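You operate a simulated robot arm through the tools that you are given. There is no shell and no other tool. Be economical: measure what you need, move in short steps, check, and stop when the job is done.

Carry out the task below with a simulated robot arm. There is one attempt and no reset: what you move stays moved.

TASK
Strip the crossed cap off the thick pipe.
Fine: tighten the vice first, break the cap free with the green spanner, spanner back, unscrew it by hand and lay it in the rework tray; the vice stays tight.

Only the result counts: the job must be done as asked and must still hold three seconds after the hand-in. Knocking over, shifting, dropping, spilling or breaking anything else fails it. A push-on lid holds only when it is set on centred and level and pressed home; a screw cap is set on level and turned clockwise until tight.

THE ROBOT
A 6-joint arm with a two-finger parallel gripper, fixed in place. Base frame: the origin is at the foot of the arm, x ahead of it, y to its left, z up; the work surface is at about z = 0.858. Units: m, degrees, N and s.
With the tool pointing down near the work surface it reaches from about 0.36 to 0.76 m from the base axis. Its first joint turns from -66.0 to 66.0 degrees. Payload 2.45 kg.
The TCP is the grasp point between the finger pads, 0.024 m short of the fingertips. In the tool frame z runs along the fingers and y along their closing line. Largest opening 0.068 m; finger width 0.017, thickness 0.01; the body of the gripper, 0.04 by 0.07 m, starts 0.041 m behind the TCP.
Orientation is that of the tool frame in the base frame, as [roll, pitch, yaw] about the fixed x, y, z axes, in that order (R = Rz(yaw) Ry(pitch) Rx(roll)). With the fingers straight down and closing along the base's y, the tool's x points along the base's -x, its y along +y and its z along -z.

THE INTERFACE
- The arm moves only by the tool jog_arm. Its argument "rows" is a list of rows, each an object (a shift or turn left out is 0, a gripper value left out holds the last) with "offset": the shift along the base's x, y, z in cm, a list of three; "dr": the turn, a rotation vector about the base's x, y, z in degrees, a list of three; "jaw": the finger opening in cm, from 0 to 6.8. In form: [{"offset": [x, y, z], "dr": [ax, ay, az], "jaw": jaw}, ...]. A call has 1 to 20 rows; each row shifts and turns the commanded pose from where the row before left it. Rows are played at 5 a second. More than 0.05 m and 8.6 degrees between two rows, or a gripper value outside its range, and nothing of the call is played. Where a pose cannot be reached the arm comes as near as it can. A force on the tool above 40 N (or 10 N above the force at the start of the call, whichever is more), or a blocked arm, ends the call early, and 0.2 s more pass. Each finger travels about 0.108 m/s and halts on what it meets, pressing with about 26 N; the grip force reading is that of the motor and also rises with nothing between the fingers. The clock runs only during rows and for 0.2 s after the last one: add rows that do not move to give the fingers time. The reply holds the time, the measured pose of the TCP, the force on the tool along the base axes, the opening and the grip force, in the units named above and with some noise.
- Cameras (640 x 400 px; columns grow to the right, rows downward): "scene" is fixed at [0.1334, 0.4028, 1.4823]; the picture's right is [-0.93, -0.38, 0.00], its down [-0.19, 0.46, -0.86] and it looks along [0.33, -0.80, -0.50] (base axes); focal length 350 px, centre (320, 200). "wrist" rides on the gripper at [0.084, 0.011, -0.075] in the tool frame; the picture's right is [-0.13, 0.99, 0.00], its down [-0.60, -0.08, -0.79] and it looks along [-0.79, -0.10, 0.61] (tool axes); focal length 251 px, centre (320, 200).
- camera(camera): a new picture of that camera. No time passes.
- point_at(camera, pixels): there is no depth. For up to 12 entries [column, row, z] of the newest picture of that camera ("zoom" is the newest enlarged one), the place [x, y] in the base frame at which the ray of that pixel passes the height z, good to about 0.003 m, but the place of the scene camera against the robot may be out by one fixed shift of up to 0.025 m in any direction. No time passes.
- inspect(camera, box): a new picture of the part [left, top, right, bottom] of that camera's present view, enlarged. No time passes.
- hand_in(): hands the job in; it is judged then, once.

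Keep the steps short. Do not move on a guess: measure, check each grasp and each placing, and mend mistakes. In all there are 80 turns and 34 pictures (those below and enlarged ones count). Leave the gripper open and the arm clear of the work at the hand-in unless told otherwise, and finish with a single line.

The tools are called after ">>>" as a command line: name --argument value ..., lists and objects as JSON in quotes. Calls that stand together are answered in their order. jog_arm: Moves the arm, as the interface text tells. Its arguments: {"type":"object","properties":{"rows":{"type":"array"}},"required":["rows"]} The other tools are called the same way: camera (camera) takes a picture; point_at (camera, pixels) gives the place at which the rays of pixels pass given heights; inspect (camera, box) takes an enlarged picture of a part of a camera's view; hand_in () hands the job in.

At the start:

```text
time: 0.0
tool_pos: [0.3426, -0.2766, 1.2729]
tool_rot: [-180.0, 0.0, 180.0]
ft_force: [-0.1, -0.9, -0.1]
opening: 0.0682
grasp_force: 0.2
```

scene: 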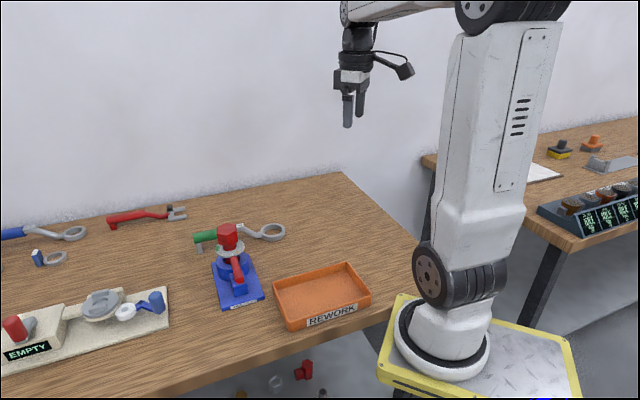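
wrist: 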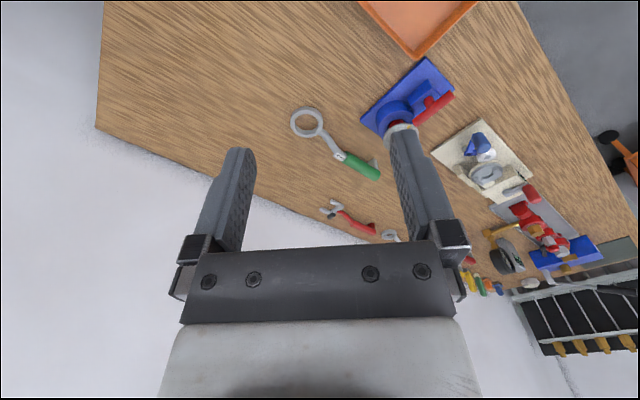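

I see a blue vice with a red cap at about (230,235), the green spanner at about (240,233), and the rework tray at (320,295). I'll enlarge both areas first.

>>> inspect --camera "scene" --box '[180, 200, 300, 320]'

>>> inspect --camera "scene" --box '[0, 190, 390, 350]'

>>> inspect --camera "wrist" --box '[270, 40, 590, 290]'

```text
3.33 times, centred on (240, 260) of scene
```

zoom: 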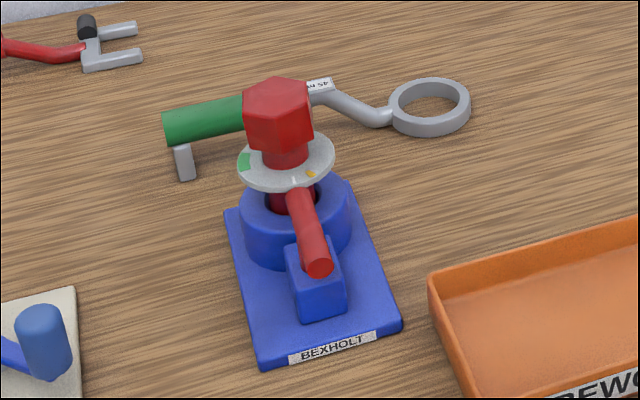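

```text
1.64 times, centred on (195, 270) of scene
```

zoom: 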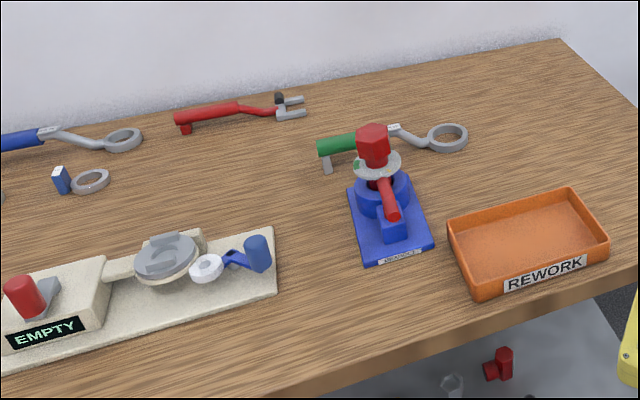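

```text
1.60 times, centred on (430, 165) of wrist
```

zoom: 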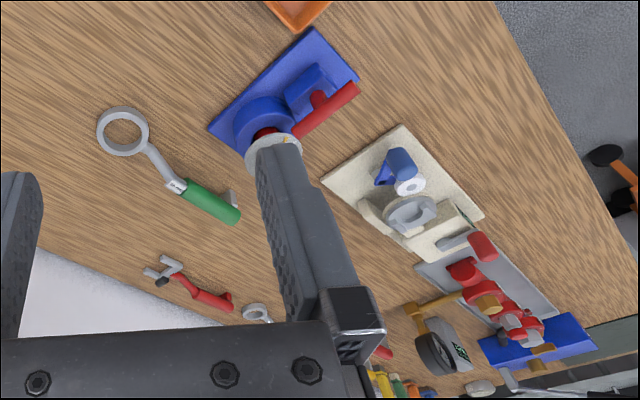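

Next I'll measure key points on the table: vice, spanner and tray. I'm using the original wrist and scene pictures.

>>> camera --camera "wrist"

>>> point_at --camera "scene" --pixels '[[224, 307, 0.858], [264, 298, 0.858], [211, 264, 0.858], [228, 230, 1.0], [237, 280, 0.9], [270, 233, 0.87], [203, 236, 0.88], [215, 252, 0.858], [288, 329, 0.858], [371, 296, 0.858], [273, 285, 0.87], [348, 264, 0.89]]'

>>> point_at --camera "wrist" --pixels '[[307, 122, 0.87], [345, 157, 0.88], [378, 176, 0.88], [360, 126, 0.858], [427, 57, 0.858], [455, 92, 0.858], [450, 95, 0.92], [398, 108, 0.9], [413, 60, 0.858], [475, 5, 0.858], [330, 145, 0.87]]'

```text
28 pictures are left
```

wrist: 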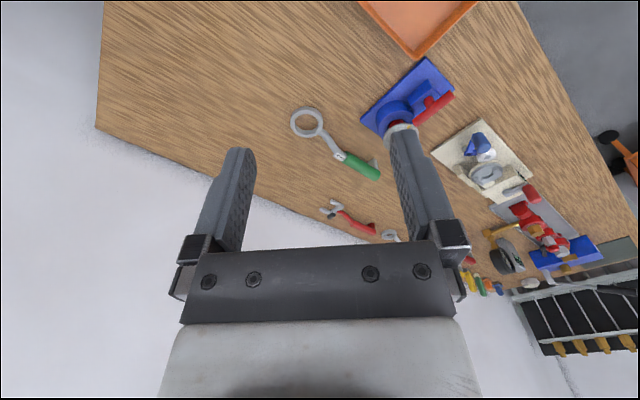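

```text
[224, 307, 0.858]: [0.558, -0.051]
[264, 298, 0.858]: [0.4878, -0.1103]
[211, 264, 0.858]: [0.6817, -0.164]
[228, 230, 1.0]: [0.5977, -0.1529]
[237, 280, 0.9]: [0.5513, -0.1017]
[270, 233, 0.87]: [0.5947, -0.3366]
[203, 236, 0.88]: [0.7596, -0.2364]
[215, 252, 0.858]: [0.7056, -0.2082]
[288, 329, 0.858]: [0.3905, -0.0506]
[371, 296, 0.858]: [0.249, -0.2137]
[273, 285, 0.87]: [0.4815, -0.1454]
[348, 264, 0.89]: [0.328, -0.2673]
```

```text
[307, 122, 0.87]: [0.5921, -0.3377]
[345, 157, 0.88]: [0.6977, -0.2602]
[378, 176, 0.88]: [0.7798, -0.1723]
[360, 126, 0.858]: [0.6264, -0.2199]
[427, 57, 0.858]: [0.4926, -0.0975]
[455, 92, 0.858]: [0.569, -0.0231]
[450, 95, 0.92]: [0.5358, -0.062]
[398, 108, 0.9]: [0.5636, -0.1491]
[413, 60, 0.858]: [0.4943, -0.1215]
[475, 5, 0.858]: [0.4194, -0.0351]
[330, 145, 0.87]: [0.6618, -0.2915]
```

Scene and wrist agree to about 1–3 cm. I'll move to (0.36, -0.11, 1.15) to see the vice from closer, well above everything.

>>> jog_arm --rows '[{"offset": [0.5, 4, -2]}, {"offset": [0.5, 4, -2]}, {"offset": [0.5, 4, -3]}, {"offset": [0, 4, -3]}, {"offset": [0, 0.5, -2]}, {"offset": [0, 0, 0]}]'

>>> camera --camera "wrist"

```text
refused: row 3 steps farther than a row can; nothing moved
```

```text
27 pictures are left
```

wrist: 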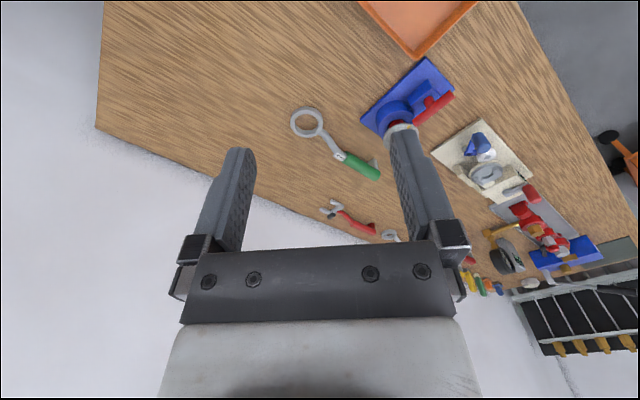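

One row went just over the step limit, so nothing moved. I'll send the same path in shorter rows.

>>> jog_arm --rows '[{"offset": [0.3, 3.3, -2.2]}, {"offset": [0.3, 3.3, -2.2]}, {"offset": [0.3, 3.3, -2.2]}, {"offset": [0.3, 3.3, -2.2]}, {"offset": [0.3, 3.3, -2.2]}, {"offset": [0, 0, -1]}, {"offset": [0, 0, 0]}]'

```text
time: 1.6
tool_pos: [0.3578, -0.1113, 1.1523]
tool_rot: [-180.0, 0.0, 180.0]
ft_force: [-0.3, 0.1, 0.7]
opening: 0.0678
grasp_force: 0.0
```

The arm arrived, so I'll take a wrist picture of the vice.

>>> camera --camera "wrist"

```text
26 pictures are left
```

wrist: 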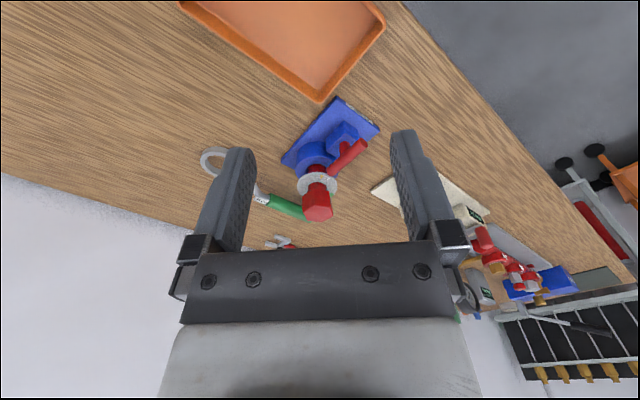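

>>> inspect --camera "wrist" --box '[250, 80, 410, 240]'

>>> inspect --camera "wrist" --box '[440, 160, 600, 320]'

```text
2.50 times, centred on (330, 160) of wrist
```

zoom: 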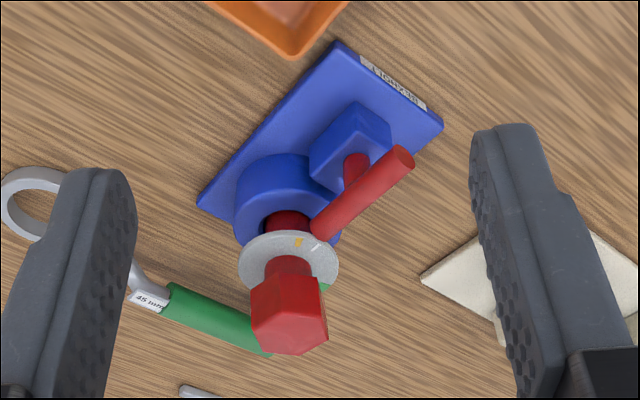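

```text
2.50 times, centred on (520, 240) of wrist
```

zoom: 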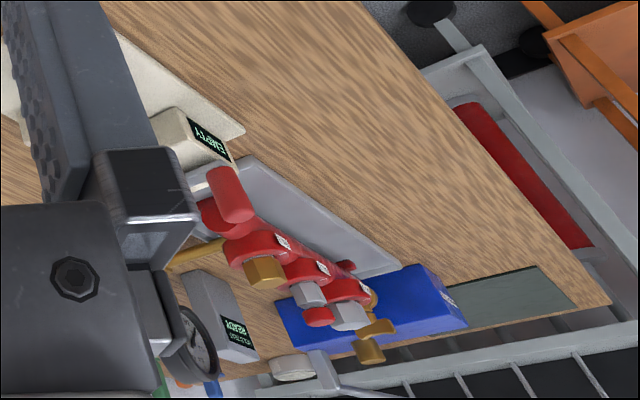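

The vice shows a round jaw holding the pipe, an indicator disc, the red hex cap, and a red bar on a stem out of a side block. I'll go closer to triangulate the lever and disc.

>>> jog_arm --rows '[{"offset": [1.5, -0.5, -2.5]}, {"offset": [1.5, 0, -2.5]}, {"offset": [1, 0, -0.5]}, {"offset": [0, 0, 0]}]'

>>> camera --camera "wrist"

>>> inspect --camera "wrist" --box '[240, 60, 400, 220]'

```text
time: 2.6
tool_pos: [0.3978, -0.1163, 1.1003]
tool_rot: [-180.0, 0.0, -180.0]
ft_force: [0.5, 0.0, 1.2]
opening: 0.0679
grasp_force: 0.0
```

```text
23 pictures are left
```

wrist: 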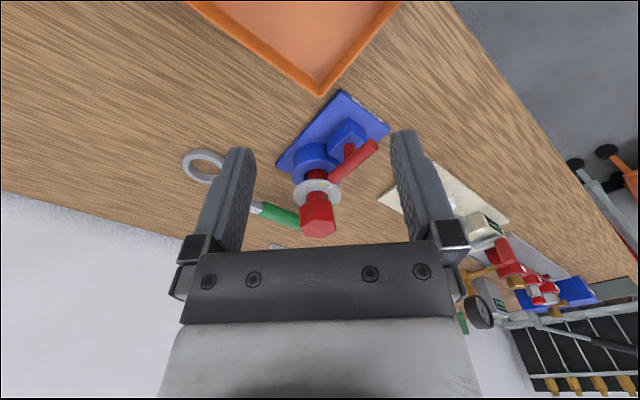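

```text
2.50 times, centred on (320, 140) of wrist
```

zoom: 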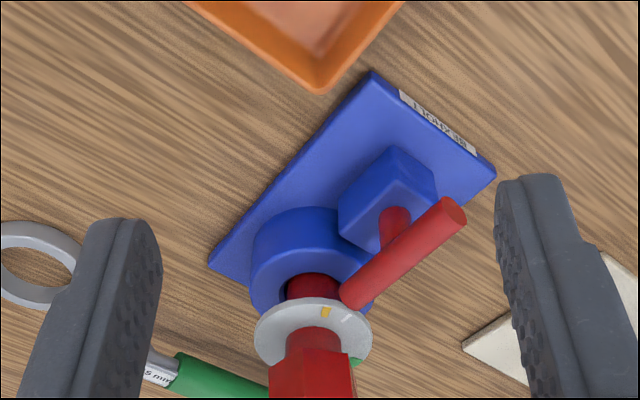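

I'll read ray positions for the plate corners, lever ends, stem and disc at candidate heights.

>>> point_at --camera "zoom" --pixels '[[372, 72, 0.868], [495, 172, 0.868], [209, 266, 0.868], [455, 215, 0.92], [455, 215, 0.94], [350, 295, 0.92], [350, 295, 0.94], [395, 215, 0.9], [395, 215, 0.92], [313, 320, 0.94], [313, 320, 0.96], [326, 311, 0.95]]'

>>> inspect --camera "scene" --box '[200, 215, 280, 315]'

```text
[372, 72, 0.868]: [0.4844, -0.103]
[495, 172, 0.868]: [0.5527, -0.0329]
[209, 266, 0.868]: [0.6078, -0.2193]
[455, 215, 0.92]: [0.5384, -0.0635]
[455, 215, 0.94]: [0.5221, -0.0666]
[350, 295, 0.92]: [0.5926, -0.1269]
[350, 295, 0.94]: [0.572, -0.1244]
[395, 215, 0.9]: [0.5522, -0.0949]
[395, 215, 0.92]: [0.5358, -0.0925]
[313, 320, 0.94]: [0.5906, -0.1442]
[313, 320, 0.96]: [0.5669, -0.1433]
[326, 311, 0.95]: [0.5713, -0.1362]
```

```text
4.00 times, centred on (240, 265) of scene
```

zoom: 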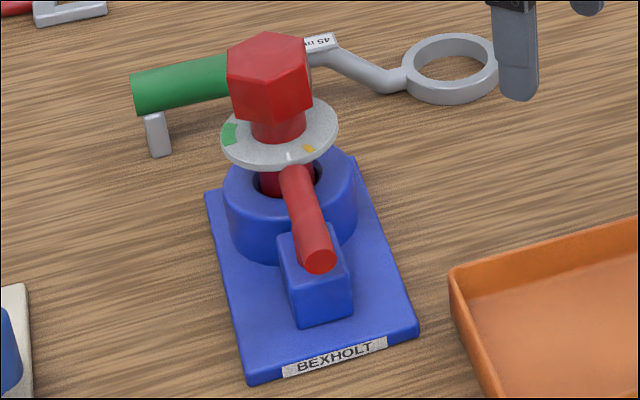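

I'll read the same features in the scene zoom to triangulate.

>>> point_at --camera "zoom" --pixels '[[244, 372, 0.868], [418, 322, 0.868], [206, 193, 0.868], [320, 260, 0.92], [320, 260, 0.94], [290, 172, 0.92], [290, 172, 0.94], [279, 145, 0.96], [279, 145, 0.98], [269, 65, 1.0], [269, 65, 1.02], [316, 270, 0.9]]'

```text
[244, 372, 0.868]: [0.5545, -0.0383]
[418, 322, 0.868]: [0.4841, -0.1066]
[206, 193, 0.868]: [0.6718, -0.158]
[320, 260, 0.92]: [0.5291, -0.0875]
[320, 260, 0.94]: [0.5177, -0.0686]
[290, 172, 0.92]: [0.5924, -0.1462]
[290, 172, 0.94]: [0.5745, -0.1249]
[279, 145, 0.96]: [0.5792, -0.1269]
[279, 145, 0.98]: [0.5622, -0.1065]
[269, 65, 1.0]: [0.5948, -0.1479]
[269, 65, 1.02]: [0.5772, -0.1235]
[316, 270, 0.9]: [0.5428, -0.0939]
```

The triangulation agrees: the lever bar is horizontal at z≈0.938, from (0.520,-0.066) to (0.573,-0.123), with its stem near (0.547,-0.095). The pipe axis is near (0.600,-0.145). I'll go above the lever with the fingers closing across the bar (yaw turned -46°), still at z 1.10.

>>> jog_arm --rows '[{"offset": [3, 0.4, 0], "dr": [0, 0, -7.7]}, {"offset": [3, 0.4, 0], "dr": [0, 0, -7.7]}, {"offset": [3, 0.4, 0], "dr": [0, 0, -7.7]}, {"offset": [3, 0.4, 0], "dr": [0, 0, -7.7]}, {"offset": [2.9, 0.5, 0], "dr": [0, 0, -7.7], "jaw": 4.5}, {"offset": [0, 0, -2], "dr": [0, 0, -7.5]}, {"offset": [0, 0, -3]}, {"offset": [0, 0, 0]}]'

>>> inspect --camera "wrist" --box '[160, 50, 480, 250]'

```text
time: 4.4
tool_pos: [0.5465, -0.0955, 1.0477]
tool_rot: [-179.9, -0.1, 134.0]
ft_force: [-0.2, -0.2, 0.8]
opening: 0.045
grasp_force: 0.1
```

```text
2.00 times, centred on (320, 150) of wrist
```

zoom: 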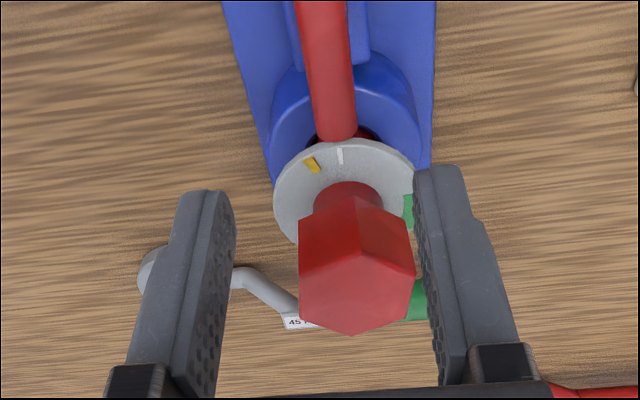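

The view confirms the lever runs straight below and toward the pipe. White, amber and green marks are visible on the disc. I'll lower to z 0.952 and close on the bar.

>>> jog_arm --rows '[{"offset": [0, 0, -3]}, {"offset": [0, 0, -3]}, {"offset": [0, 0, -2]}, {"offset": [0, 0, -1.6]}, {"jaw": 3}, {"jaw": 1.0}, {}, {}]'

>>> inspect --camera "scene" --box '[190, 200, 290, 310]'

```text
time: 6.2
tool_pos: [0.5477, -0.0959, 0.954]
tool_rot: [-179.9, 0.0, 133.9]
ft_force: [4.1, 3.5, -4.1]
opening: 0.0183
grasp_force: 36.0
```

```text
3.64 times, centred on (240, 255) of scene
```

zoom: 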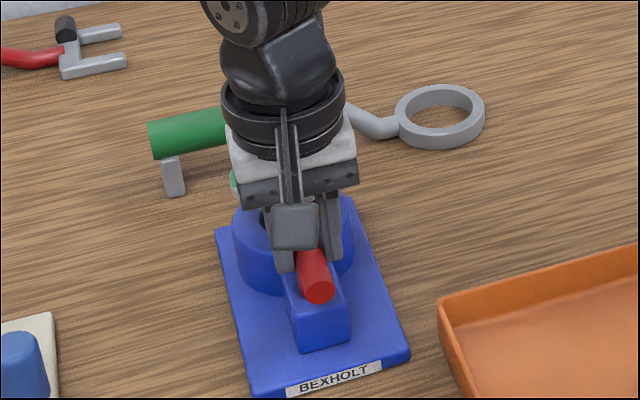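

The bar is gripped: opening 1.83 cm, with a slight side load from being about 1 mm off centre. I'll nudge toward the load and turn clockwise 24° to feel the resistance.

>>> jog_arm --rows '[{"offset": [0.12, 0.1, 0], "dr": [0, 0, -4]}, {"dr": [0, 0, -5]}, {"dr": [0, 0, -5]}, {"dr": [0, 0, -5]}, {"dr": [0, 0, -5]}, {}]'

```text
time: 7.6
tool_pos: [0.5481, -0.0956, 0.9527]
tool_rot: [-179.9, -0.1, 109.9]
ft_force: [-13.0, -9.0, 3.8]
opening: 0.0182
grasp_force: 36.8
```

It turned 24°, but now there's about 16 N toward (-x,-y), so I'll shift about 1 mm that way and keep turning.

>>> jog_arm --rows '[{"offset": [-0.1, -0.07, 0]}, {"dr": [0, 0, -5]}, {"dr": [0, 0, -5]}, {"dr": [0, 0, -5]}, {}]'

>>> inspect --camera "scene" --box '[190, 200, 290, 310]'

```text
time: 8.8
tool_pos: [0.5486, -0.094, 0.9535]
tool_rot: [179.9, -0.1, 94.9]
ft_force: [-1.4, -0.1, -3.0]
opening: 0.0179
grasp_force: 36.9
```

```text
3.64 times, centred on (240, 255) of scene
```

zoom: 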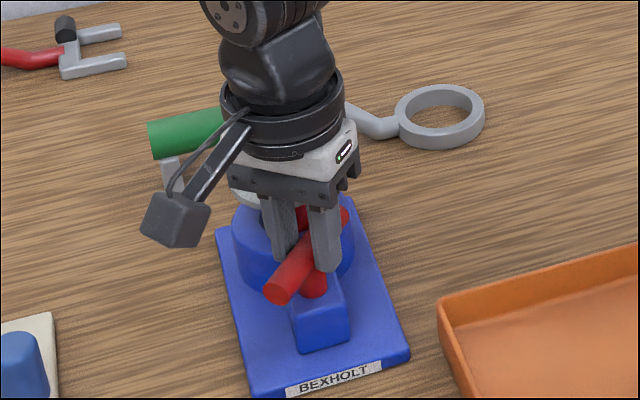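

The lever follows freely with low force. I'll turn another 30° clockwise.

>>> jog_arm --rows '[{"dr": [0, 0, -6]}, {"dr": [0, 0, -6]}, {"dr": [0, 0, -6]}, {"dr": [0, 0, -6]}, {"dr": [0, 0, -6]}, {}]'

```text
time: 10.2
tool_pos: [0.5479, -0.0957, 0.9531]
tool_rot: [180.0, 0.0, 65.0]
ft_force: [10.9, 2.3, -15.6]
opening: 0.0181
grasp_force: 36.1
```

There's now a downward pull of about 16 N, which suggests the screw is going in. I'll ease down 1.5 mm and turn 24° more.

>>> jog_arm --rows '[{"offset": [0.05, 0, -0.15]}, {"dr": [0, 0, -6]}, {"dr": [0, 0, -6]}, {"dr": [0, 0, -6]}, {"dr": [0, 0, -6]}, {}]'

>>> inspect --camera "scene" --box '[190, 200, 290, 310]'

```text
time: 11.6
tool_pos: [0.5488, -0.0946, 0.9512]
tool_rot: [179.9, 0.0, 41.1]
ft_force: [-6.7, 4.4, 29.1]
opening: 0.0187
grasp_force: 36.7
```

```text
3.64 times, centred on (240, 255) of scene
```

zoom: 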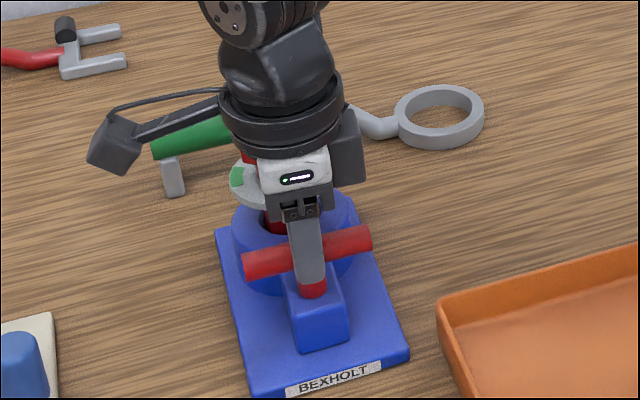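

The lever has turned about 93°, but the load is now +29 N in z, so my downward correction was too much. I'll go up 1.3 mm and continue 18°.

>>> jog_arm --rows '[{"offset": [0, 0, 0.13]}, {"dr": [0, 0, -6]}, {"dr": [0, 0, -6]}, {"dr": [0, 0, -6]}, {}]'

```text
time: 12.8
tool_pos: [0.5475, -0.0964, 0.9515]
tool_rot: [180.0, 0.0, 22.9]
ft_force: [1.2, -3.5, 0.4]
opening: 0.0251
grasp_force: 41.0
```

The opening grew to 2.5 cm, so the bar has stopped turning near tool yaw 41° and the fingers are twisting over it. I'll turn back 18°, open, rise and look.

>>> jog_arm --rows '[{"dr": [0, 0, 6]}, {"dr": [0, 0, 6]}, {"dr": [0, 0, 6]}, {"jaw": 4.5}, {}, {"offset": [0, 0, 3]}, {"offset": [0, 0, 3]}, {"offset": [0, 0, 4]}, {}]'

>>> inspect --camera "scene" --box '[190, 200, 290, 310]'

```text
time: 14.8
tool_pos: [0.5478, -0.0944, 1.053]
tool_rot: [180.0, 0.0, 41.0]
ft_force: [-0.1, 0.5, 0.0]
opening: 0.0449
grasp_force: 0.1
```

```text
3.64 times, centred on (240, 255) of scene
```

zoom: 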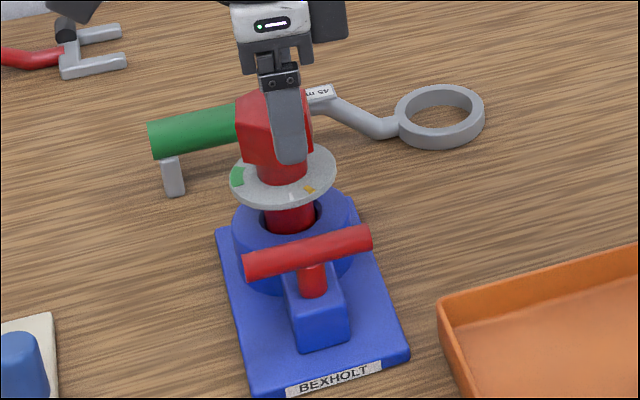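

The lever now stands at 90° against its stop, so the vice is tight. Next I'll rise and go to a viewing pose over the spanner at (0.68,-0.23,1.10).

>>> jog_arm --rows '[{"offset": [0, 0, 3.5]}, {"offset": [0, 0, 2.5]}, {"offset": [2.8, -2.8, 0]}, {"offset": [2.8, -2.8, 0]}, {"offset": [2.8, -2.8, 0]}, {"offset": [2.8, -2.8, 0]}, {"offset": [2, -2.4, -1], "jaw": 5.5}, {"offset": [0, 0, 0]}]'

>>> camera --camera "wrist"

```text
time: 16.6
tool_pos: [0.6802, -0.2313, 1.1023]
tool_rot: [-179.9, 0.0, 41.0]
ft_force: [0.4, -0.3, 1.0]
opening: 0.055
grasp_force: 0.0
```

```text
15 pictures are left
```

wrist: 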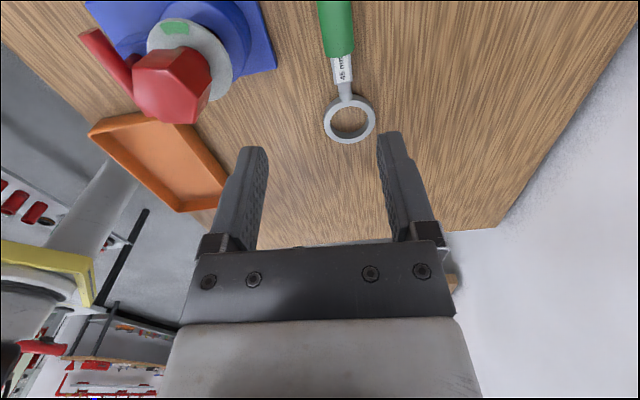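

I see the ring at (349,120), the label at (342,68) and the handle boundary at (338,54). I'll read these rays, plus the scene rays of the same parts, to get heights.

>>> point_at --camera "wrist" --pixels '[[349, 116, 0.875], [349, 94, 0.87], [349, 143, 0.86], [323, 118, 0.87], [376, 118, 0.87], [345, 84, 0.89], [345, 84, 0.9], [338, 54, 0.89], [338, 54, 0.91], [334, 3, 0.9], [172, 75, 1.02], [172, 75, 1.0]]'

>>> point_at --camera "scene" --pixels '[[200.2, 253, 0.858], [198.8, 239, 0.89], [198.8, 239, 0.9], [198.8, 239, 0.91], [242.7, 226, 0.89], [242.7, 226, 0.9], [242.7, 226, 0.91], [273, 231.5, 0.865], [273, 231.5, 0.875], [260, 236, 0.875]]'

```text
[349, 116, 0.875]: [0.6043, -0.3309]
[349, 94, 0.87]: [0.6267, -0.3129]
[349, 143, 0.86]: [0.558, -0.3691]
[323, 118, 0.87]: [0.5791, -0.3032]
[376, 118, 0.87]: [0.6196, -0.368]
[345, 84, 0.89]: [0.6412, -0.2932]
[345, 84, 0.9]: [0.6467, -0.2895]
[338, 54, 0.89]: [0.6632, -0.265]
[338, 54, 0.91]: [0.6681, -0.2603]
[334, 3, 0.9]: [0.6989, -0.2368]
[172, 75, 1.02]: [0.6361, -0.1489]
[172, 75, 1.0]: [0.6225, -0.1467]
```

```text
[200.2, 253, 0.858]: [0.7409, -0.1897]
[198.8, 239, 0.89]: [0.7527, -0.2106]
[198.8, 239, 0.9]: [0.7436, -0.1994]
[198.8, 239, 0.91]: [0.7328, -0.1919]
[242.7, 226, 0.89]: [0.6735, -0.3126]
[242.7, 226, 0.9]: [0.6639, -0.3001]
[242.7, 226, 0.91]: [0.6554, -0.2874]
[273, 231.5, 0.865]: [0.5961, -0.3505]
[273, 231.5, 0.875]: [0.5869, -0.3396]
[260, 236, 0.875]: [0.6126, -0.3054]
```

The spanner comes out with the handle at z≈0.908, ring centre at (0.598,-0.336), direction 45.5° and handle width ≈2.8 cm. I'll zoom on the cap to get its axis and hex orientation.

>>> inspect --camera "wrist" --box '[110, 0, 270, 140]'

```text
2.86 times, centred on (190, 70) of wrist
```

zoom: 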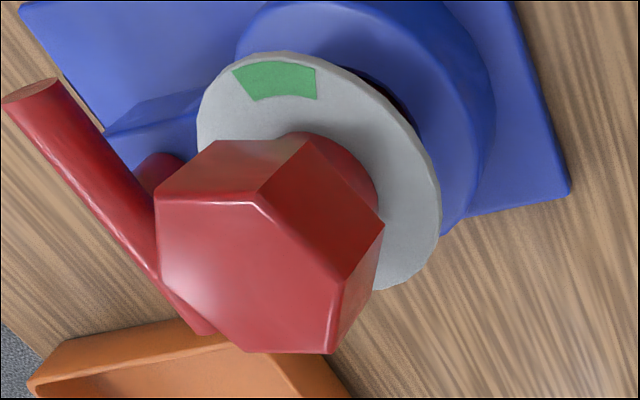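

>>> point_at --camera "zoom" --pixels '[[249, 278, 1.0], [249, 278, 1.02], [249, 278, 1.03], [319, 171, 0.95], [319, 171, 0.97], [157, 200, 1.02], [255, 203, 1.02], [342, 285, 1.02], [335, 352, 1.02], [240, 352, 1.02], [162, 275, 1.02], [275, 80, 0.96]]'

>>> point_at --camera "scene" --pixels '[[228.5, 227, 1.01], [228.5, 227, 1.02], [228.5, 227, 1.03], [230, 248.5, 0.95], [230, 248.5, 0.96], [230, 248.5, 0.97]]'

```text
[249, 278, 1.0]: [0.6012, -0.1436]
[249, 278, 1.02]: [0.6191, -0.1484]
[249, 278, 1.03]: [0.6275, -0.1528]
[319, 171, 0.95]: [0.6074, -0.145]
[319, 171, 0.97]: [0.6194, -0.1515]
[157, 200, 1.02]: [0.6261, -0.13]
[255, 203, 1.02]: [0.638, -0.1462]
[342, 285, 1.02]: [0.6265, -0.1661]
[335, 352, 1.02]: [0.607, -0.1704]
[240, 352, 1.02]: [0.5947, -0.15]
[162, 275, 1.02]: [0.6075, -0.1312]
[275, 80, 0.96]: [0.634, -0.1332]
```

```text
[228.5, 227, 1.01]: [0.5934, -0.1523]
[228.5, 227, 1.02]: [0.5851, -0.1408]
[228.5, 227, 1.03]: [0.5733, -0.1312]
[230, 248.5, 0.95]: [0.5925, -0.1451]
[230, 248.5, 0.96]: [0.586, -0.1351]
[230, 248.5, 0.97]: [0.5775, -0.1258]
```

The pipe axis is ≈(0.603,-0.146), the cap top z≈1.004 and the disc z≈0.944. I'll go over the handle at (0.679,-0.254), turn to 45.5° and descend to z 0.91.

>>> jog_arm --rows '[{"offset": [0, -2.3, -4], "dr": [0, 0, 4.5]}, {"offset": [0, 0, -4]}, {"offset": [0, 0, -4]}, {"offset": [0, 0, -4]}, {"offset": [0, 0, -3.1]}, {}]'

>>> inspect --camera "scene" --box '[180, 180, 300, 280]'

```text
time: 18.0
tool_pos: [0.6813, -0.2539, 0.9098]
tool_rot: [180.0, 0.0, 45.4]
ft_force: [0.2, -0.4, -0.8]
opening: 0.0548
grasp_force: 0.1
```

```text
4.00 times, centred on (240, 230) of scene
```

zoom: 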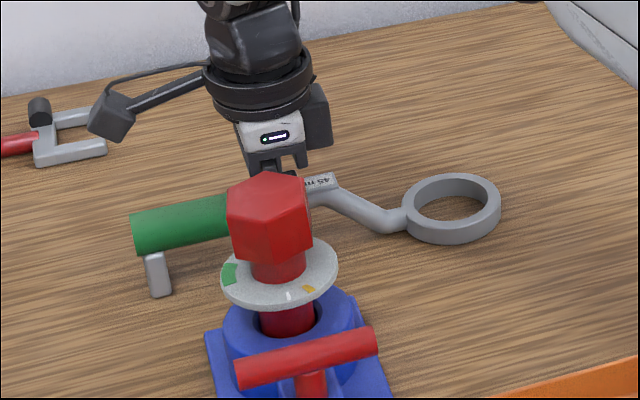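

The fingers straddle the handle with no contact force, so I'll close.

>>> jog_arm --rows '[{"jaw": 4}, {"jaw": 3}, {"jaw": 2}, {"jaw": 1.5}, {}, {}]'

```text
time: 19.4
tool_pos: [0.6807, -0.254, 0.9102]
tool_rot: [-180.0, 0.0, 45.5]
ft_force: [-0.1, 1.3, -0.2]
opening: 0.0277
grasp_force: 26.3
```

The handle is gripped at 2.77 cm and centred. I'll record the home pose (0.681,-0.254,0.910, yaw 45.5) and lift.

>>> jog_arm --rows '[{"offset": [0, 0, 1], "jaw": 0.5}, {"offset": [0, 0, 2]}, {"offset": [0, 0, 3]}, {"offset": [0, 0, 4]}, {"offset": [0, 0, 4]}, {"offset": [0, 0, 3]}, {"offset": [0, 0, 1]}, {}]'

>>> camera --camera "wrist"

```text
time: 21.2
tool_pos: [0.6811, -0.2559, 1.0931]
tool_rot: [-179.9, 0.1, 45.5]
ft_force: [0.0, -0.4, -2.3]
opening: 0.0277
grasp_force: 25.8
```

```text
12 pictures are left
```

wrist: 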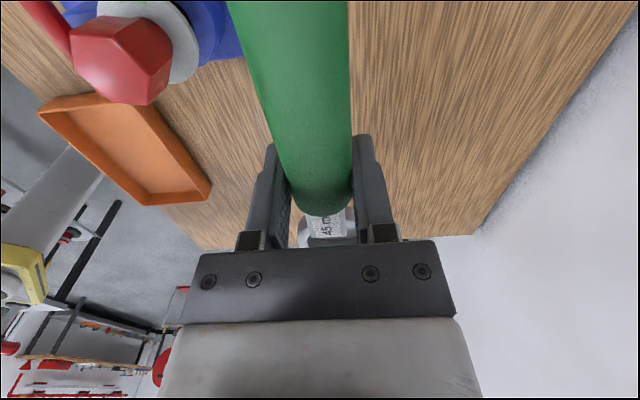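

The spanner hangs steadily with the load at about 2 N. I'll translate it +19 cm in y (+0.4 cm in x) to bring the ring over the cap, with its bottom at about 1.04.

>>> jog_arm --rows '[{"offset": [0.1, 2, 0]}, {"offset": [0.1, 4, 0]}, {"offset": [0.1, 4, 0]}, {"offset": [0.1, 4, 0]}, {"offset": [0, 3, 0]}, {"offset": [0, 2.1, 0]}, {}, {}]'

>>> inspect --camera "scene" --box '[170, 170, 290, 290]'

```text
time: 23.0
tool_pos: [0.6828, -0.0645, 1.0919]
tool_rot: [180.0, 0.0, 45.6]
ft_force: [-0.2, -0.1, -2.8]
opening: 0.0277
grasp_force: 26.1
```

```text
3.33 times, centred on (230, 230) of scene
```

zoom: 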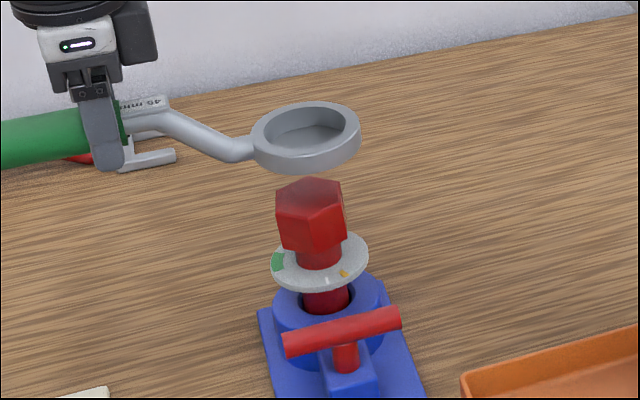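

The ring looks level and roughly above the cap. I'll check its centre against the cap axis with rays.

>>> point_at --camera "zoom" --pixels '[[305, 135, 1.05], [306, 128, 1.058], [251, 135, 1.05], [361, 135, 1.05], [309, 197, 1.004], [320, 262, 0.944], [320, 262, 0.946], [327, 295, 0.91], [275, 201, 1.004], [344, 200, 1.004]]'

```text
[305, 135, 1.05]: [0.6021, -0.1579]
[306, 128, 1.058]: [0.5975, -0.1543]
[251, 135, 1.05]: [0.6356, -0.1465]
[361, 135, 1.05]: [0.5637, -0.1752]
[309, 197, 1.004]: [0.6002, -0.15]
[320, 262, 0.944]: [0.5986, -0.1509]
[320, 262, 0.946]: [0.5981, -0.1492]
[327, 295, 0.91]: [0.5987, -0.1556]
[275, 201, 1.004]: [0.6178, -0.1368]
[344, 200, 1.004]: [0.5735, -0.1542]
```

The ring centre is about 4–6 mm short in y. I'll shift +0.4 cm in y, lower 2.5 cm and check again closer.

>>> jog_arm --rows '[{"offset": [0, 0.4, -0.5]}, {"offset": [0, 0, -1]}, {"offset": [0, 0, -0.9]}, {}]'

>>> inspect --camera "scene" --box '[200, 195, 260, 255]'

```text
time: 24.0
tool_pos: [0.6837, -0.0602, 1.0666]
tool_rot: [180.0, 0.0, 45.5]
ft_force: [-0.2, 0.3, -3.1]
opening: 0.0279
grasp_force: 25.6
```

```text
6.67 times, centred on (230, 225) of scene
```

zoom: 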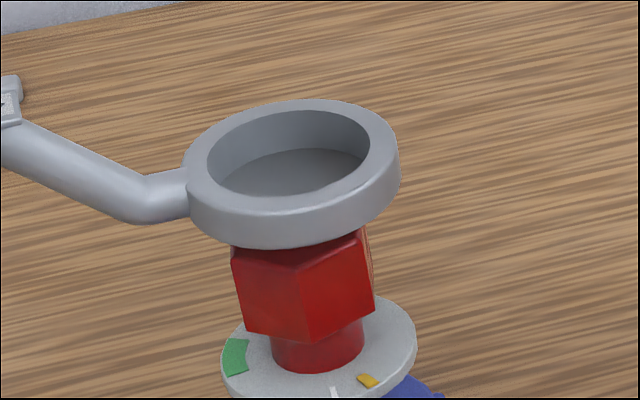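

>>> point_at --camera "zoom" --pixels '[[292, 157, 1.028], [187, 185, 1.02], [400, 165, 1.02], [289, 151, 1.028], [290, 175, 1.015], [290, 175, 0.858]]'

>>> camera --camera "wrist"

```text
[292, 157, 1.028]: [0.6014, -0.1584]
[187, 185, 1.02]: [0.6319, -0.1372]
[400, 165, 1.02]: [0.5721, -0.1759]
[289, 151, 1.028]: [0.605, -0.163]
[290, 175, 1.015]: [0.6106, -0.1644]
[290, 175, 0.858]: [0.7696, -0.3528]
```

```text
9 pictures are left
```

wrist: 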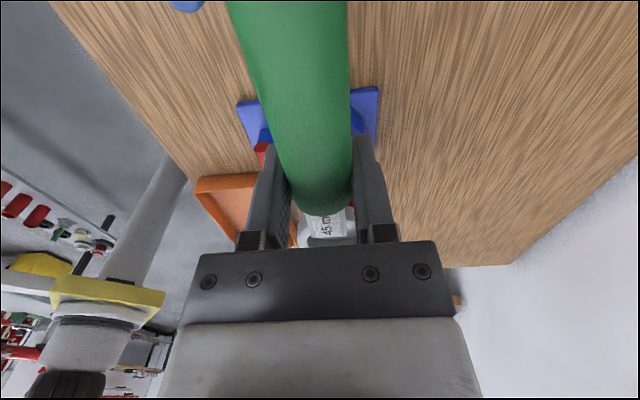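

The view agrees with alignment to within about 3–5 mm, so I'll shift +2 mm in y and lower 1.4 cm in small steps, watching the force.

>>> jog_arm --rows '[{"offset": [0, 0.2, -0.5]}, {"offset": [0, 0, -0.5]}, {"offset": [0, 0, -0.4]}, {}]'

```text
time: 25.0
tool_pos: [0.6831, -0.0581, 1.0527]
tool_rot: [-180.0, 0.0, 45.5]
ft_force: [-0.7, 0.1, -2.9]
opening: 0.0281
grasp_force: 25.9
```

No contact, so I'll lower another 0.8 cm and take a close picture.

>>> jog_arm --rows '[{"offset": [0, 0, -0.4]}, {"offset": [0, 0, -0.4]}, {}]'

>>> inspect --camera "scene" --box '[200, 195, 260, 255]'

```text
time: 25.8
tool_pos: [0.6848, -0.0572, 1.0446]
tool_rot: [180.0, 0.0, 45.4]
ft_force: [0.1, 0.0, -2.9]
opening: 0.0277
grasp_force: 26.1
```

```text
6.67 times, centred on (230, 225) of scene
```

zoom: 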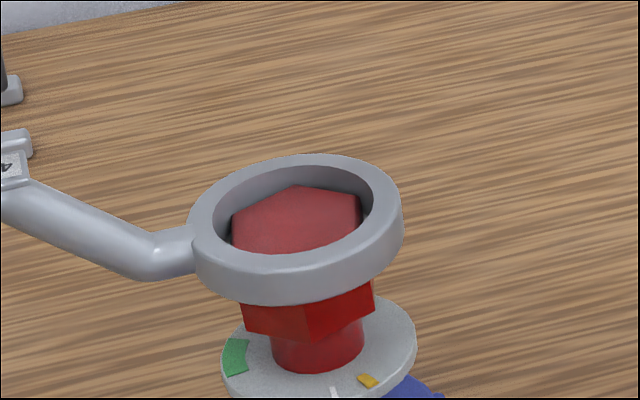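

The ring now surrounds the cap with no contact. I'll lower 0.9 cm more with a 2 mm shift toward the camera for centring.

>>> jog_arm --rows '[{"offset": [-0.1, 0.2, -0.3]}, {"offset": [0, 0, -0.3]}, {"offset": [0, 0, -0.3]}, {}]'

```text
time: 26.8
tool_pos: [0.6833, -0.0546, 1.0356]
tool_rot: [-179.9, 0.0, 45.5]
ft_force: [2.8, -6.9, 0.7]
opening: 0.0279
grasp_force: 25.5
```

A 7 N push toward -y means the shift was too far, so I'll take it back.

>>> jog_arm --rows '[{"offset": [0.1, -0.2, 0]}, {}, {}]'

```text
time: 27.6
tool_pos: [0.6843, -0.0575, 1.0356]
tool_rot: [-179.8, 0.0, 45.5]
ft_force: [0.0, -0.6, -3.5]
opening: 0.0279
grasp_force: 26.2
```

The load is clean again. Now I'll turn counter-clockwise about the ring centre (≈(0.602,-0.141), radius 0.117) by 10° and read the force.

>>> jog_arm --rows '[{"offset": [-0.38, 0.345, 0], "dr": [0, 0, 2.5]}, {"offset": [-0.38, 0.34, 0], "dr": [0, 0, 2.5]}, {"offset": [-0.4, 0.32, 0], "dr": [0, 0, 2.5]}, {"offset": [-0.415, 0.295, 0], "dr": [0, 0, 2.5]}, {}]'

```text
time: 28.8
tool_pos: [0.6667, -0.0462, 1.0351]
tool_rot: [179.9, 0.0, 55.6]
ft_force: [-0.4, 1.3, -2.3]
opening: 0.0277
grasp_force: 25.7
```

There's no resistance yet, only play, so I'll continue 15°.

>>> jog_arm --rows '[{"offset": [-0.43, 0.275, 0], "dr": [0, 0, 2.5]}, {"offset": [-0.436, 0.266, 0], "dr": [0, 0, 2.5]}, {"offset": [-0.45, 0.24, 0], "dr": [0, 0, 2.5]}, {"offset": [-0.46, 0.22, 0], "dr": [0, 0, 2.5]}, {"offset": [-0.47, 0.2, 0], "dr": [0, 0, 2.5]}, {"offset": [-0.475, 0.18, 0], "dr": [0, 0, 2.5]}, {}]'

>>> inspect --camera "scene" --box '[190, 185, 280, 275]'

```text
time: 30.4
tool_pos: [0.6407, -0.0296, 1.0364]
tool_rot: [179.9, 0.0, 70.6]
ft_force: [-0.4, -1.0, -3.7]
opening: 0.0279
grasp_force: 25.4
```

```text
4.44 times, centred on (235, 230) of scene
```

zoom: 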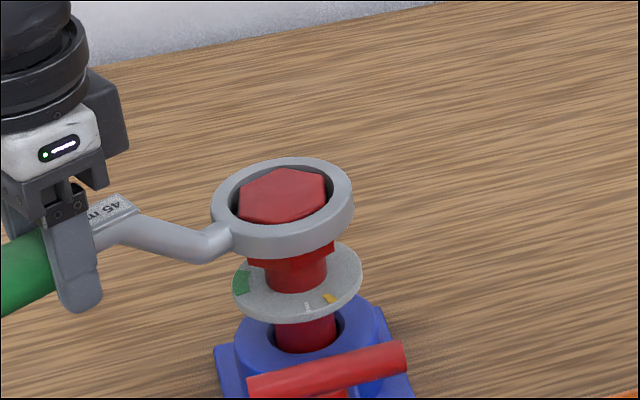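

There's still no resistance. I need to know whether the cap turned with the ring, so I'll zoom in tightly on the cap top.

>>> inspect --camera "scene" --box '[212, 210, 252, 250]'

```text
10.00 times, centred on (232, 230) of scene
```

zoom: 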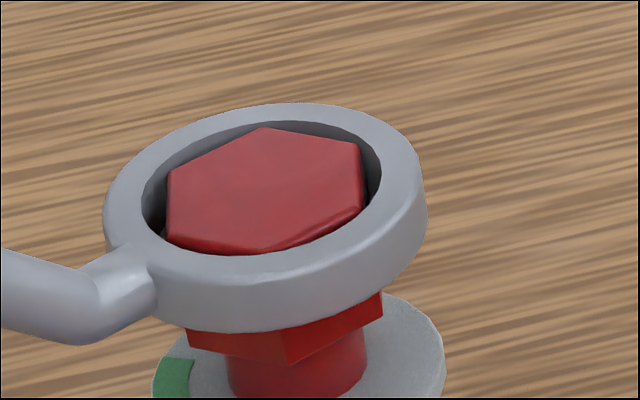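

The cap has not turned: the ring is well centred but flush with the cap top, with about 8 mm of hex showing below it. It isn't seated deep enough, so I'll lower 4 mm and turn a further 7.5°.

>>> jog_arm --rows '[{"offset": [0, 0, -0.2]}, {"offset": [0, 0, -0.2]}, {}, {"offset": [-0.485, 0.16, 0], "dr": [0, 0, 2.5]}, {"offset": [-0.49, 0.14, 0], "dr": [0, 0, 2.5]}, {"offset": [-0.495, 0.12, 0], "dr": [0, 0, 2.5]}, {}]'

```text
time: 32.0
tool_pos: [0.6272, -0.027, 1.0329]
tool_rot: [180.0, 0.0, 78.0]
ft_force: [0.2, -0.2, -3.8]
opening: 0.0275
grasp_force: 26.3
```

It still turns freely. I'll lower 4 mm more, onto the lower hex, and turn 12.5° further.

>>> jog_arm --rows '[{"offset": [0, 0, -0.2]}, {"offset": [0, 0, -0.2]}, {}, {"offset": [-0.5, 0.09, 0], "dr": [0, 0, 2.5]}, {"offset": [-0.505, 0.07, 0], "dr": [0, 0, 2.5]}, {"offset": [-0.508, 0.05, 0], "dr": [0, 0, 2.5]}, {"offset": [-0.51, 0.03, 0], "dr": [0, 0, 2.5]}, {"offset": [-0.51, 0.01, 0], "dr": [0, 0, 2.5]}, {}]'

```text
time: 34.0
tool_pos: [0.601, -0.0237, 1.0282]
tool_rot: [179.9, 0.0, 90.5]
ft_force: [1.7, 2.1, -3.0]
opening: 0.028
grasp_force: 26.1
```

A small resisting force of +1.7 N in x has appeared, so I'll continue 10°.

>>> jog_arm --rows '[{"offset": [-0.51, -0.01, 0], "dr": [0, 0, 2.5]}, {"offset": [-0.51, -0.035, 0], "dr": [0, 0, 2.5]}, {"offset": [-0.508, -0.055, 0], "dr": [0, 0, 2.5]}, {"offset": [-0.505, -0.08, 0], "dr": [0, 0, 2.5]}, {}]'

```text
time: 35.2
tool_pos: [0.58, -0.0248, 1.0282]
tool_rot: [-179.9, 0.0, 100.6]
ft_force: [2.3, 2.0, -3.0]
opening: 0.0287
grasp_force: 26.1
```

The opening is up slightly, so the spanner is beginning to lag and is meeting something. I'll continue 7.5° and read the force.

>>> jog_arm --rows '[{"offset": [-0.502, -0.1, 0], "dr": [0, 0, 2.5]}, {"offset": [-0.498, -0.12, 0], "dr": [0, 0, 2.5]}, {"offset": [-0.492, -0.14, 0], "dr": [0, 0, 2.5]}, {}]'

>>> inspect --camera "scene" --box '[202, 210, 262, 260]'

```text
time: 36.2
tool_pos: [0.5666, -0.0274, 1.0279]
tool_rot: [-180.0, 0.0, 108.1]
ft_force: [1.3, 2.1, -3.7]
opening: 0.0285
grasp_force: 26.2
```

```text
8.00 times, centred on (232, 235) of scene
```

zoom: 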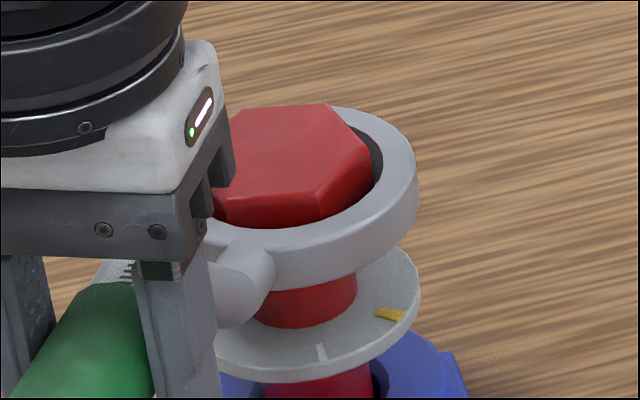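

The cap hex has turned visibly counter-clockwise with the ring, its front vertex moving right, and the disc marks are unmoved. I'll turn another 15° to be sure it's broken free.

>>> jog_arm --rows '[{"offset": [-0.488, -0.165, 0], "dr": [0, 0, 2.5]}, {"offset": [-0.48, -0.185, 0], "dr": [0, 0, 2.5]}, {"offset": [-0.47, -0.205, 0], "dr": [0, 0, 2.5]}, {"offset": [-0.46, -0.225, 0], "dr": [0, 0, 2.5]}, {"offset": [-0.45, -0.245, 0], "dr": [0, 0, 2.5]}, {"offset": [-0.44, -0.26, 0], "dr": [0, 0, 2.5]}, {}]'

```text
time: 37.8
tool_pos: [0.5377, -0.0416, 1.0289]
tool_rot: [-179.9, 0.0, 123.1]
ft_force: [0.7, 3.0, -3.9]
opening: 0.0287
grasp_force: 26.1
```

Resistance stays low, so the cap is free. I'll back off 3° to unload, then raise the spanner off.

>>> jog_arm --rows '[{"offset": [0.5, 0.3, 0], "dr": [0, 0, -3]}, {"offset": [0, 0, 0.5]}, {"offset": [0, 0, 1]}, {"offset": [0, 0, 1.5]}, {"offset": [0, 0, 2]}, {"offset": [0, 0, 2.5]}, {}]'

```text
time: 39.4
tool_pos: [0.5439, -0.0378, 1.1028]
tool_rot: [-180.0, 0.0, 120.0]
ft_force: [-0.4, 0.0, -2.3]
opening: 0.0282
grasp_force: 26.2
```

The spanner is off cleanly. I'll carry it back toward home at z 1.10, turning -73° on the way.

>>> jog_arm --rows '[{"offset": [1.52, -2.4, 0], "dr": [0, 0, -8.1]}, {"offset": [1.52, -2.4, 0], "dr": [0, 0, -8.1]}, {"offset": [1.52, -2.4, 0], "dr": [0, 0, -8.1]}, {"offset": [1.52, -2.4, 0], "dr": [0, 0, -8.1]}, {"offset": [1.52, -2.4, 0], "dr": [0, 0, -8.1]}, {"offset": [1.52, -2.4, 0], "dr": [0, 0, -8.1]}, {"offset": [1.52, -2.4, 0], "dr": [0, 0, -8.1]}, {"offset": [1.52, -2.4, 0], "dr": [0, 0, -8.1]}, {"offset": [1.5, -2.4, 0], "dr": [0, 0, -8.1]}, {}, {}]'

```text
time: 41.8
tool_pos: [0.6811, -0.2552, 1.102]
tool_rot: [179.9, 0.1, 47.1]
ft_force: [-1.4, 0.0, -3.0]
opening: 0.0278
grasp_force: 26.4
```

I'm over home. I'll turn back 1.3° and lower to just above the original height, slowing at the end.

>>> jog_arm --rows '[{"offset": [0, 0.1, -4], "dr": [0, 0, -1.3]}, {"offset": [0, 0, -4]}, {"offset": [0, 0, -4]}, {"offset": [0, 0, -3.5]}, {"offset": [0, 0, -2]}, {"offset": [0, 0, -0.8]}, {"offset": [0, 0, -0.5]}, {}]'

```text
time: 43.6
tool_pos: [0.6791, -0.2533, 0.9156]
tool_rot: [-179.9, 0.1, 45.8]
ft_force: [0.3, -0.9, -3.6]
opening: 0.0278
grasp_force: 25.8
```

>>> jog_arm --rows '[{"offset": [0, 0, -0.3]}, {"offset": [0, 0, -0.2]}, {}]'

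```text
time: 44.4
tool_pos: [0.6795, -0.2545, 0.9112]
tool_rot: [179.9, 0.0, 45.7]
ft_force: [-0.4, 2.2, 0.1]
opening: 0.0276
grasp_force: 26.1
```

The weight has come off (load -3.6 to 0.1 N), so the spanner is down. I'll open and rise to z 1.11.

>>> jog_arm --rows '[{"jaw": 3.2}, {"jaw": 5.5}, {}, {"offset": [0, 0, 2]}, {"offset": [0, 0, 4]}, {"offset": [0, 0, 4.5]}, {"offset": [0, 0, 4.5]}, {"offset": [0, 0, 4.5]}, {}]'

>>> camera --camera "wrist"

```text
time: 46.4
tool_pos: [0.6791, -0.2539, 1.1073]
tool_rot: [179.9, 0.0, 45.8]
ft_force: [0.5, -0.6, -0.2]
opening: 0.055
grasp_force: 0.1
```

```text
4 pictures are left
```

wrist: 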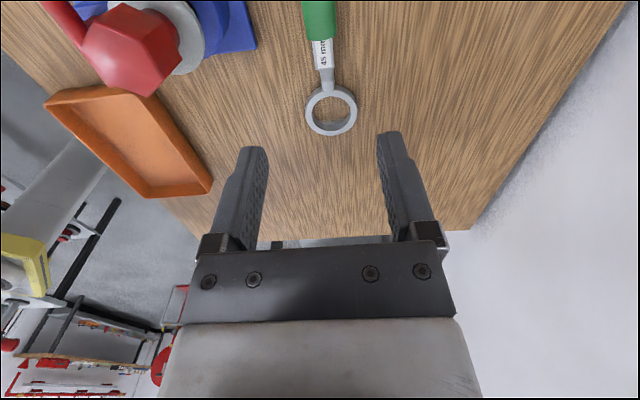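

The spanner is lying back in its place. I'll zoom on the cap for its new orientation and read the tray too.

>>> inspect --camera "wrist" --box '[60, 0, 220, 110]'

>>> point_at --camera "wrist" --pixels '[[331, 108, 0.87], [322, 41, 0.908], [44, 103, 0.89], [128, 88, 0.89], [212, 180, 0.89], [140, 198, 0.89], [130, 143, 0.862]]'

```text
3.64 times, centred on (140, 55) of wrist
```

zoom: 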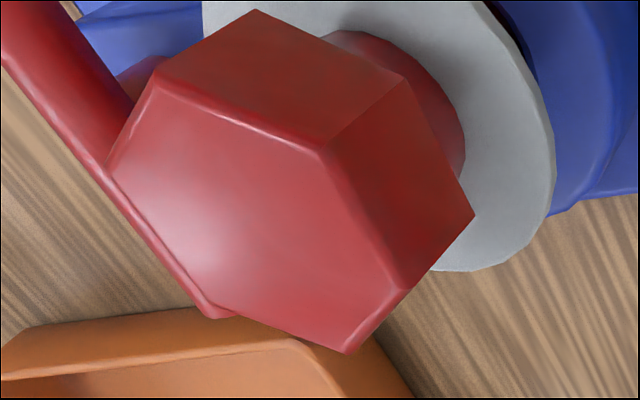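

```text
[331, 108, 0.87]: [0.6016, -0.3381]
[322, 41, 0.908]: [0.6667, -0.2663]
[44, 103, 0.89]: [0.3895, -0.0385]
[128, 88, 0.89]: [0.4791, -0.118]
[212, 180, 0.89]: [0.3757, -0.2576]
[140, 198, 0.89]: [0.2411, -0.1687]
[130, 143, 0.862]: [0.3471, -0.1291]
```

>>> point_at --camera "zoom" --pixels '[[155, 82, 1.006], [322, 153, 1.006], [402, 290, 1.006], [348, 353, 1.006], [205, 310, 1.006], [108, 163, 1.006]]'

```text
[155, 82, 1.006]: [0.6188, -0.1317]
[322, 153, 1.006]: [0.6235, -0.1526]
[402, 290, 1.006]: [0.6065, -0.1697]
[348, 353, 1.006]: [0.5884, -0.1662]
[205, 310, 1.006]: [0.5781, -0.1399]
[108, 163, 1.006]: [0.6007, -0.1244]
```

Cap centre is (0.603,-0.147) and the hex has turned about 41° CCW, so its flats now match tool yaw 43.5°. I'll go over the cap, open wide and descend to z 0.996.

>>> jog_arm --rows '[{"offset": [-2.55, 3.6, 0], "dr": [0, 0, -2.3], "jaw": 6.8}, {"offset": [-2.55, 3.6, 0]}, {"offset": [-2.55, 3.5, 0]}, {}, {"offset": [0, 0, -4]}, {"offset": [0, 0, -3]}, {"offset": [0, 0, -2]}, {"offset": [0, 0, -1.1]}, {"offset": [0, 0, -1]}, {}]'

```text
time: 48.6
tool_pos: [0.6031, -0.147, 0.9941]
tool_rot: [-179.9, -0.1, 43.5]
ft_force: [0.3, -1.0, -0.1]
opening: 0.0677
grasp_force: 0.0
```

I reached z 0.994 with no contact. I'll close on the flats.

>>> jog_arm --rows '[{"jaw": 5.2}, {"jaw": 4}, {"jaw": 3}, {}, {}]'

```text
time: 49.8
tool_pos: [0.6022, -0.1462, 0.9944]
tool_rot: [-179.7, 0.1, 43.5]
ft_force: [-14.5, 15.6, 2.1]
opening: 0.0465
grasp_force: 26.1
```

I'm holding the flats at 4.65 cm with a 21 N side load toward (-x,+y). I'll shift 1.3 mm that way to centre.

>>> jog_arm --rows '[{"offset": [-0.09, 0.1, 0]}, {}]'

```text
time: 50.4
tool_pos: [0.6014, -0.1463, 0.9939]
tool_rot: [180.0, 0.0, 43.6]
ft_force: [-9.5, 10.6, -4.2]
opening: 0.0462
grasp_force: 25.8
```

>>> jog_arm --rows '[{"offset": [-0.12, 0.13, 0]}, {"dr": [0, 0, 5]}, {"dr": [0, 0, 5]}, {}]'

```text
time: 51.4
tool_pos: [0.6006, -0.1465, 0.9958]
tool_rot: [179.9, 0.0, 53.7]
ft_force: [-2.2, -4.8, 0.2]
opening: 0.0489
grasp_force: 26.1
```

The opening rose to 4.89 cm, so I need to see whether the cap turns or slips. I'll turn 10° more.

>>> jog_arm --rows '[{"dr": [0, 0, 5]}, {"dr": [0, 0, 5]}, {}]'

```text
time: 52.2
tool_pos: [0.6006, -0.1457, 0.9957]
tool_rot: [179.8, 0.0, 63.6]
ft_force: [6.6, -7.0, 1.0]
opening: 0.0457
grasp_force: 25.9
```

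The opening went back to 4.57 cm, so the cap yielded and aligned with the pads. I'll continue 24°.

>>> jog_arm --rows '[{"offset": [0.06, -0.05, 0], "dr": [0, 0, 4]}, {"dr": [0, 0, 5]}, {"dr": [0, 0, 5]}, {"dr": [0, 0, 5]}, {"dr": [0, 0, 5]}, {}]'

```text
time: 53.6
tool_pos: [0.6019, -0.1456, 0.9952]
tool_rot: [-179.9, -0.1, 87.6]
ft_force: [-7.9, 1.5, 18.0]
opening: 0.0453
grasp_force: 26.4
```

The cap is turning with the fingers (opening steady at 4.53 cm) and pushing up 18 N as it rises. I'll follow up 1 mm and continue.

>>> jog_arm --rows '[{"offset": [-0.04, 0, 0.1], "dr": [0, 0, 6]}, {"offset": [0, 0, 0.03], "dr": [0, 0, 6]}, {"offset": [0, 0, 0.03], "dr": [0, 0, 6]}, {"offset": [0, 0, 0.03], "dr": [0, 0, 6]}, {"offset": [0, 0, 0.03], "dr": [0, 0, 6]}, {}]'

```text
time: 55.0
tool_pos: [0.6004, -0.1461, 0.9967]
tool_rot: [-179.8, 0.0, 117.5]
ft_force: [-10.8, -3.5, 3.3]
opening: 0.0452
grasp_force: 26.4
```

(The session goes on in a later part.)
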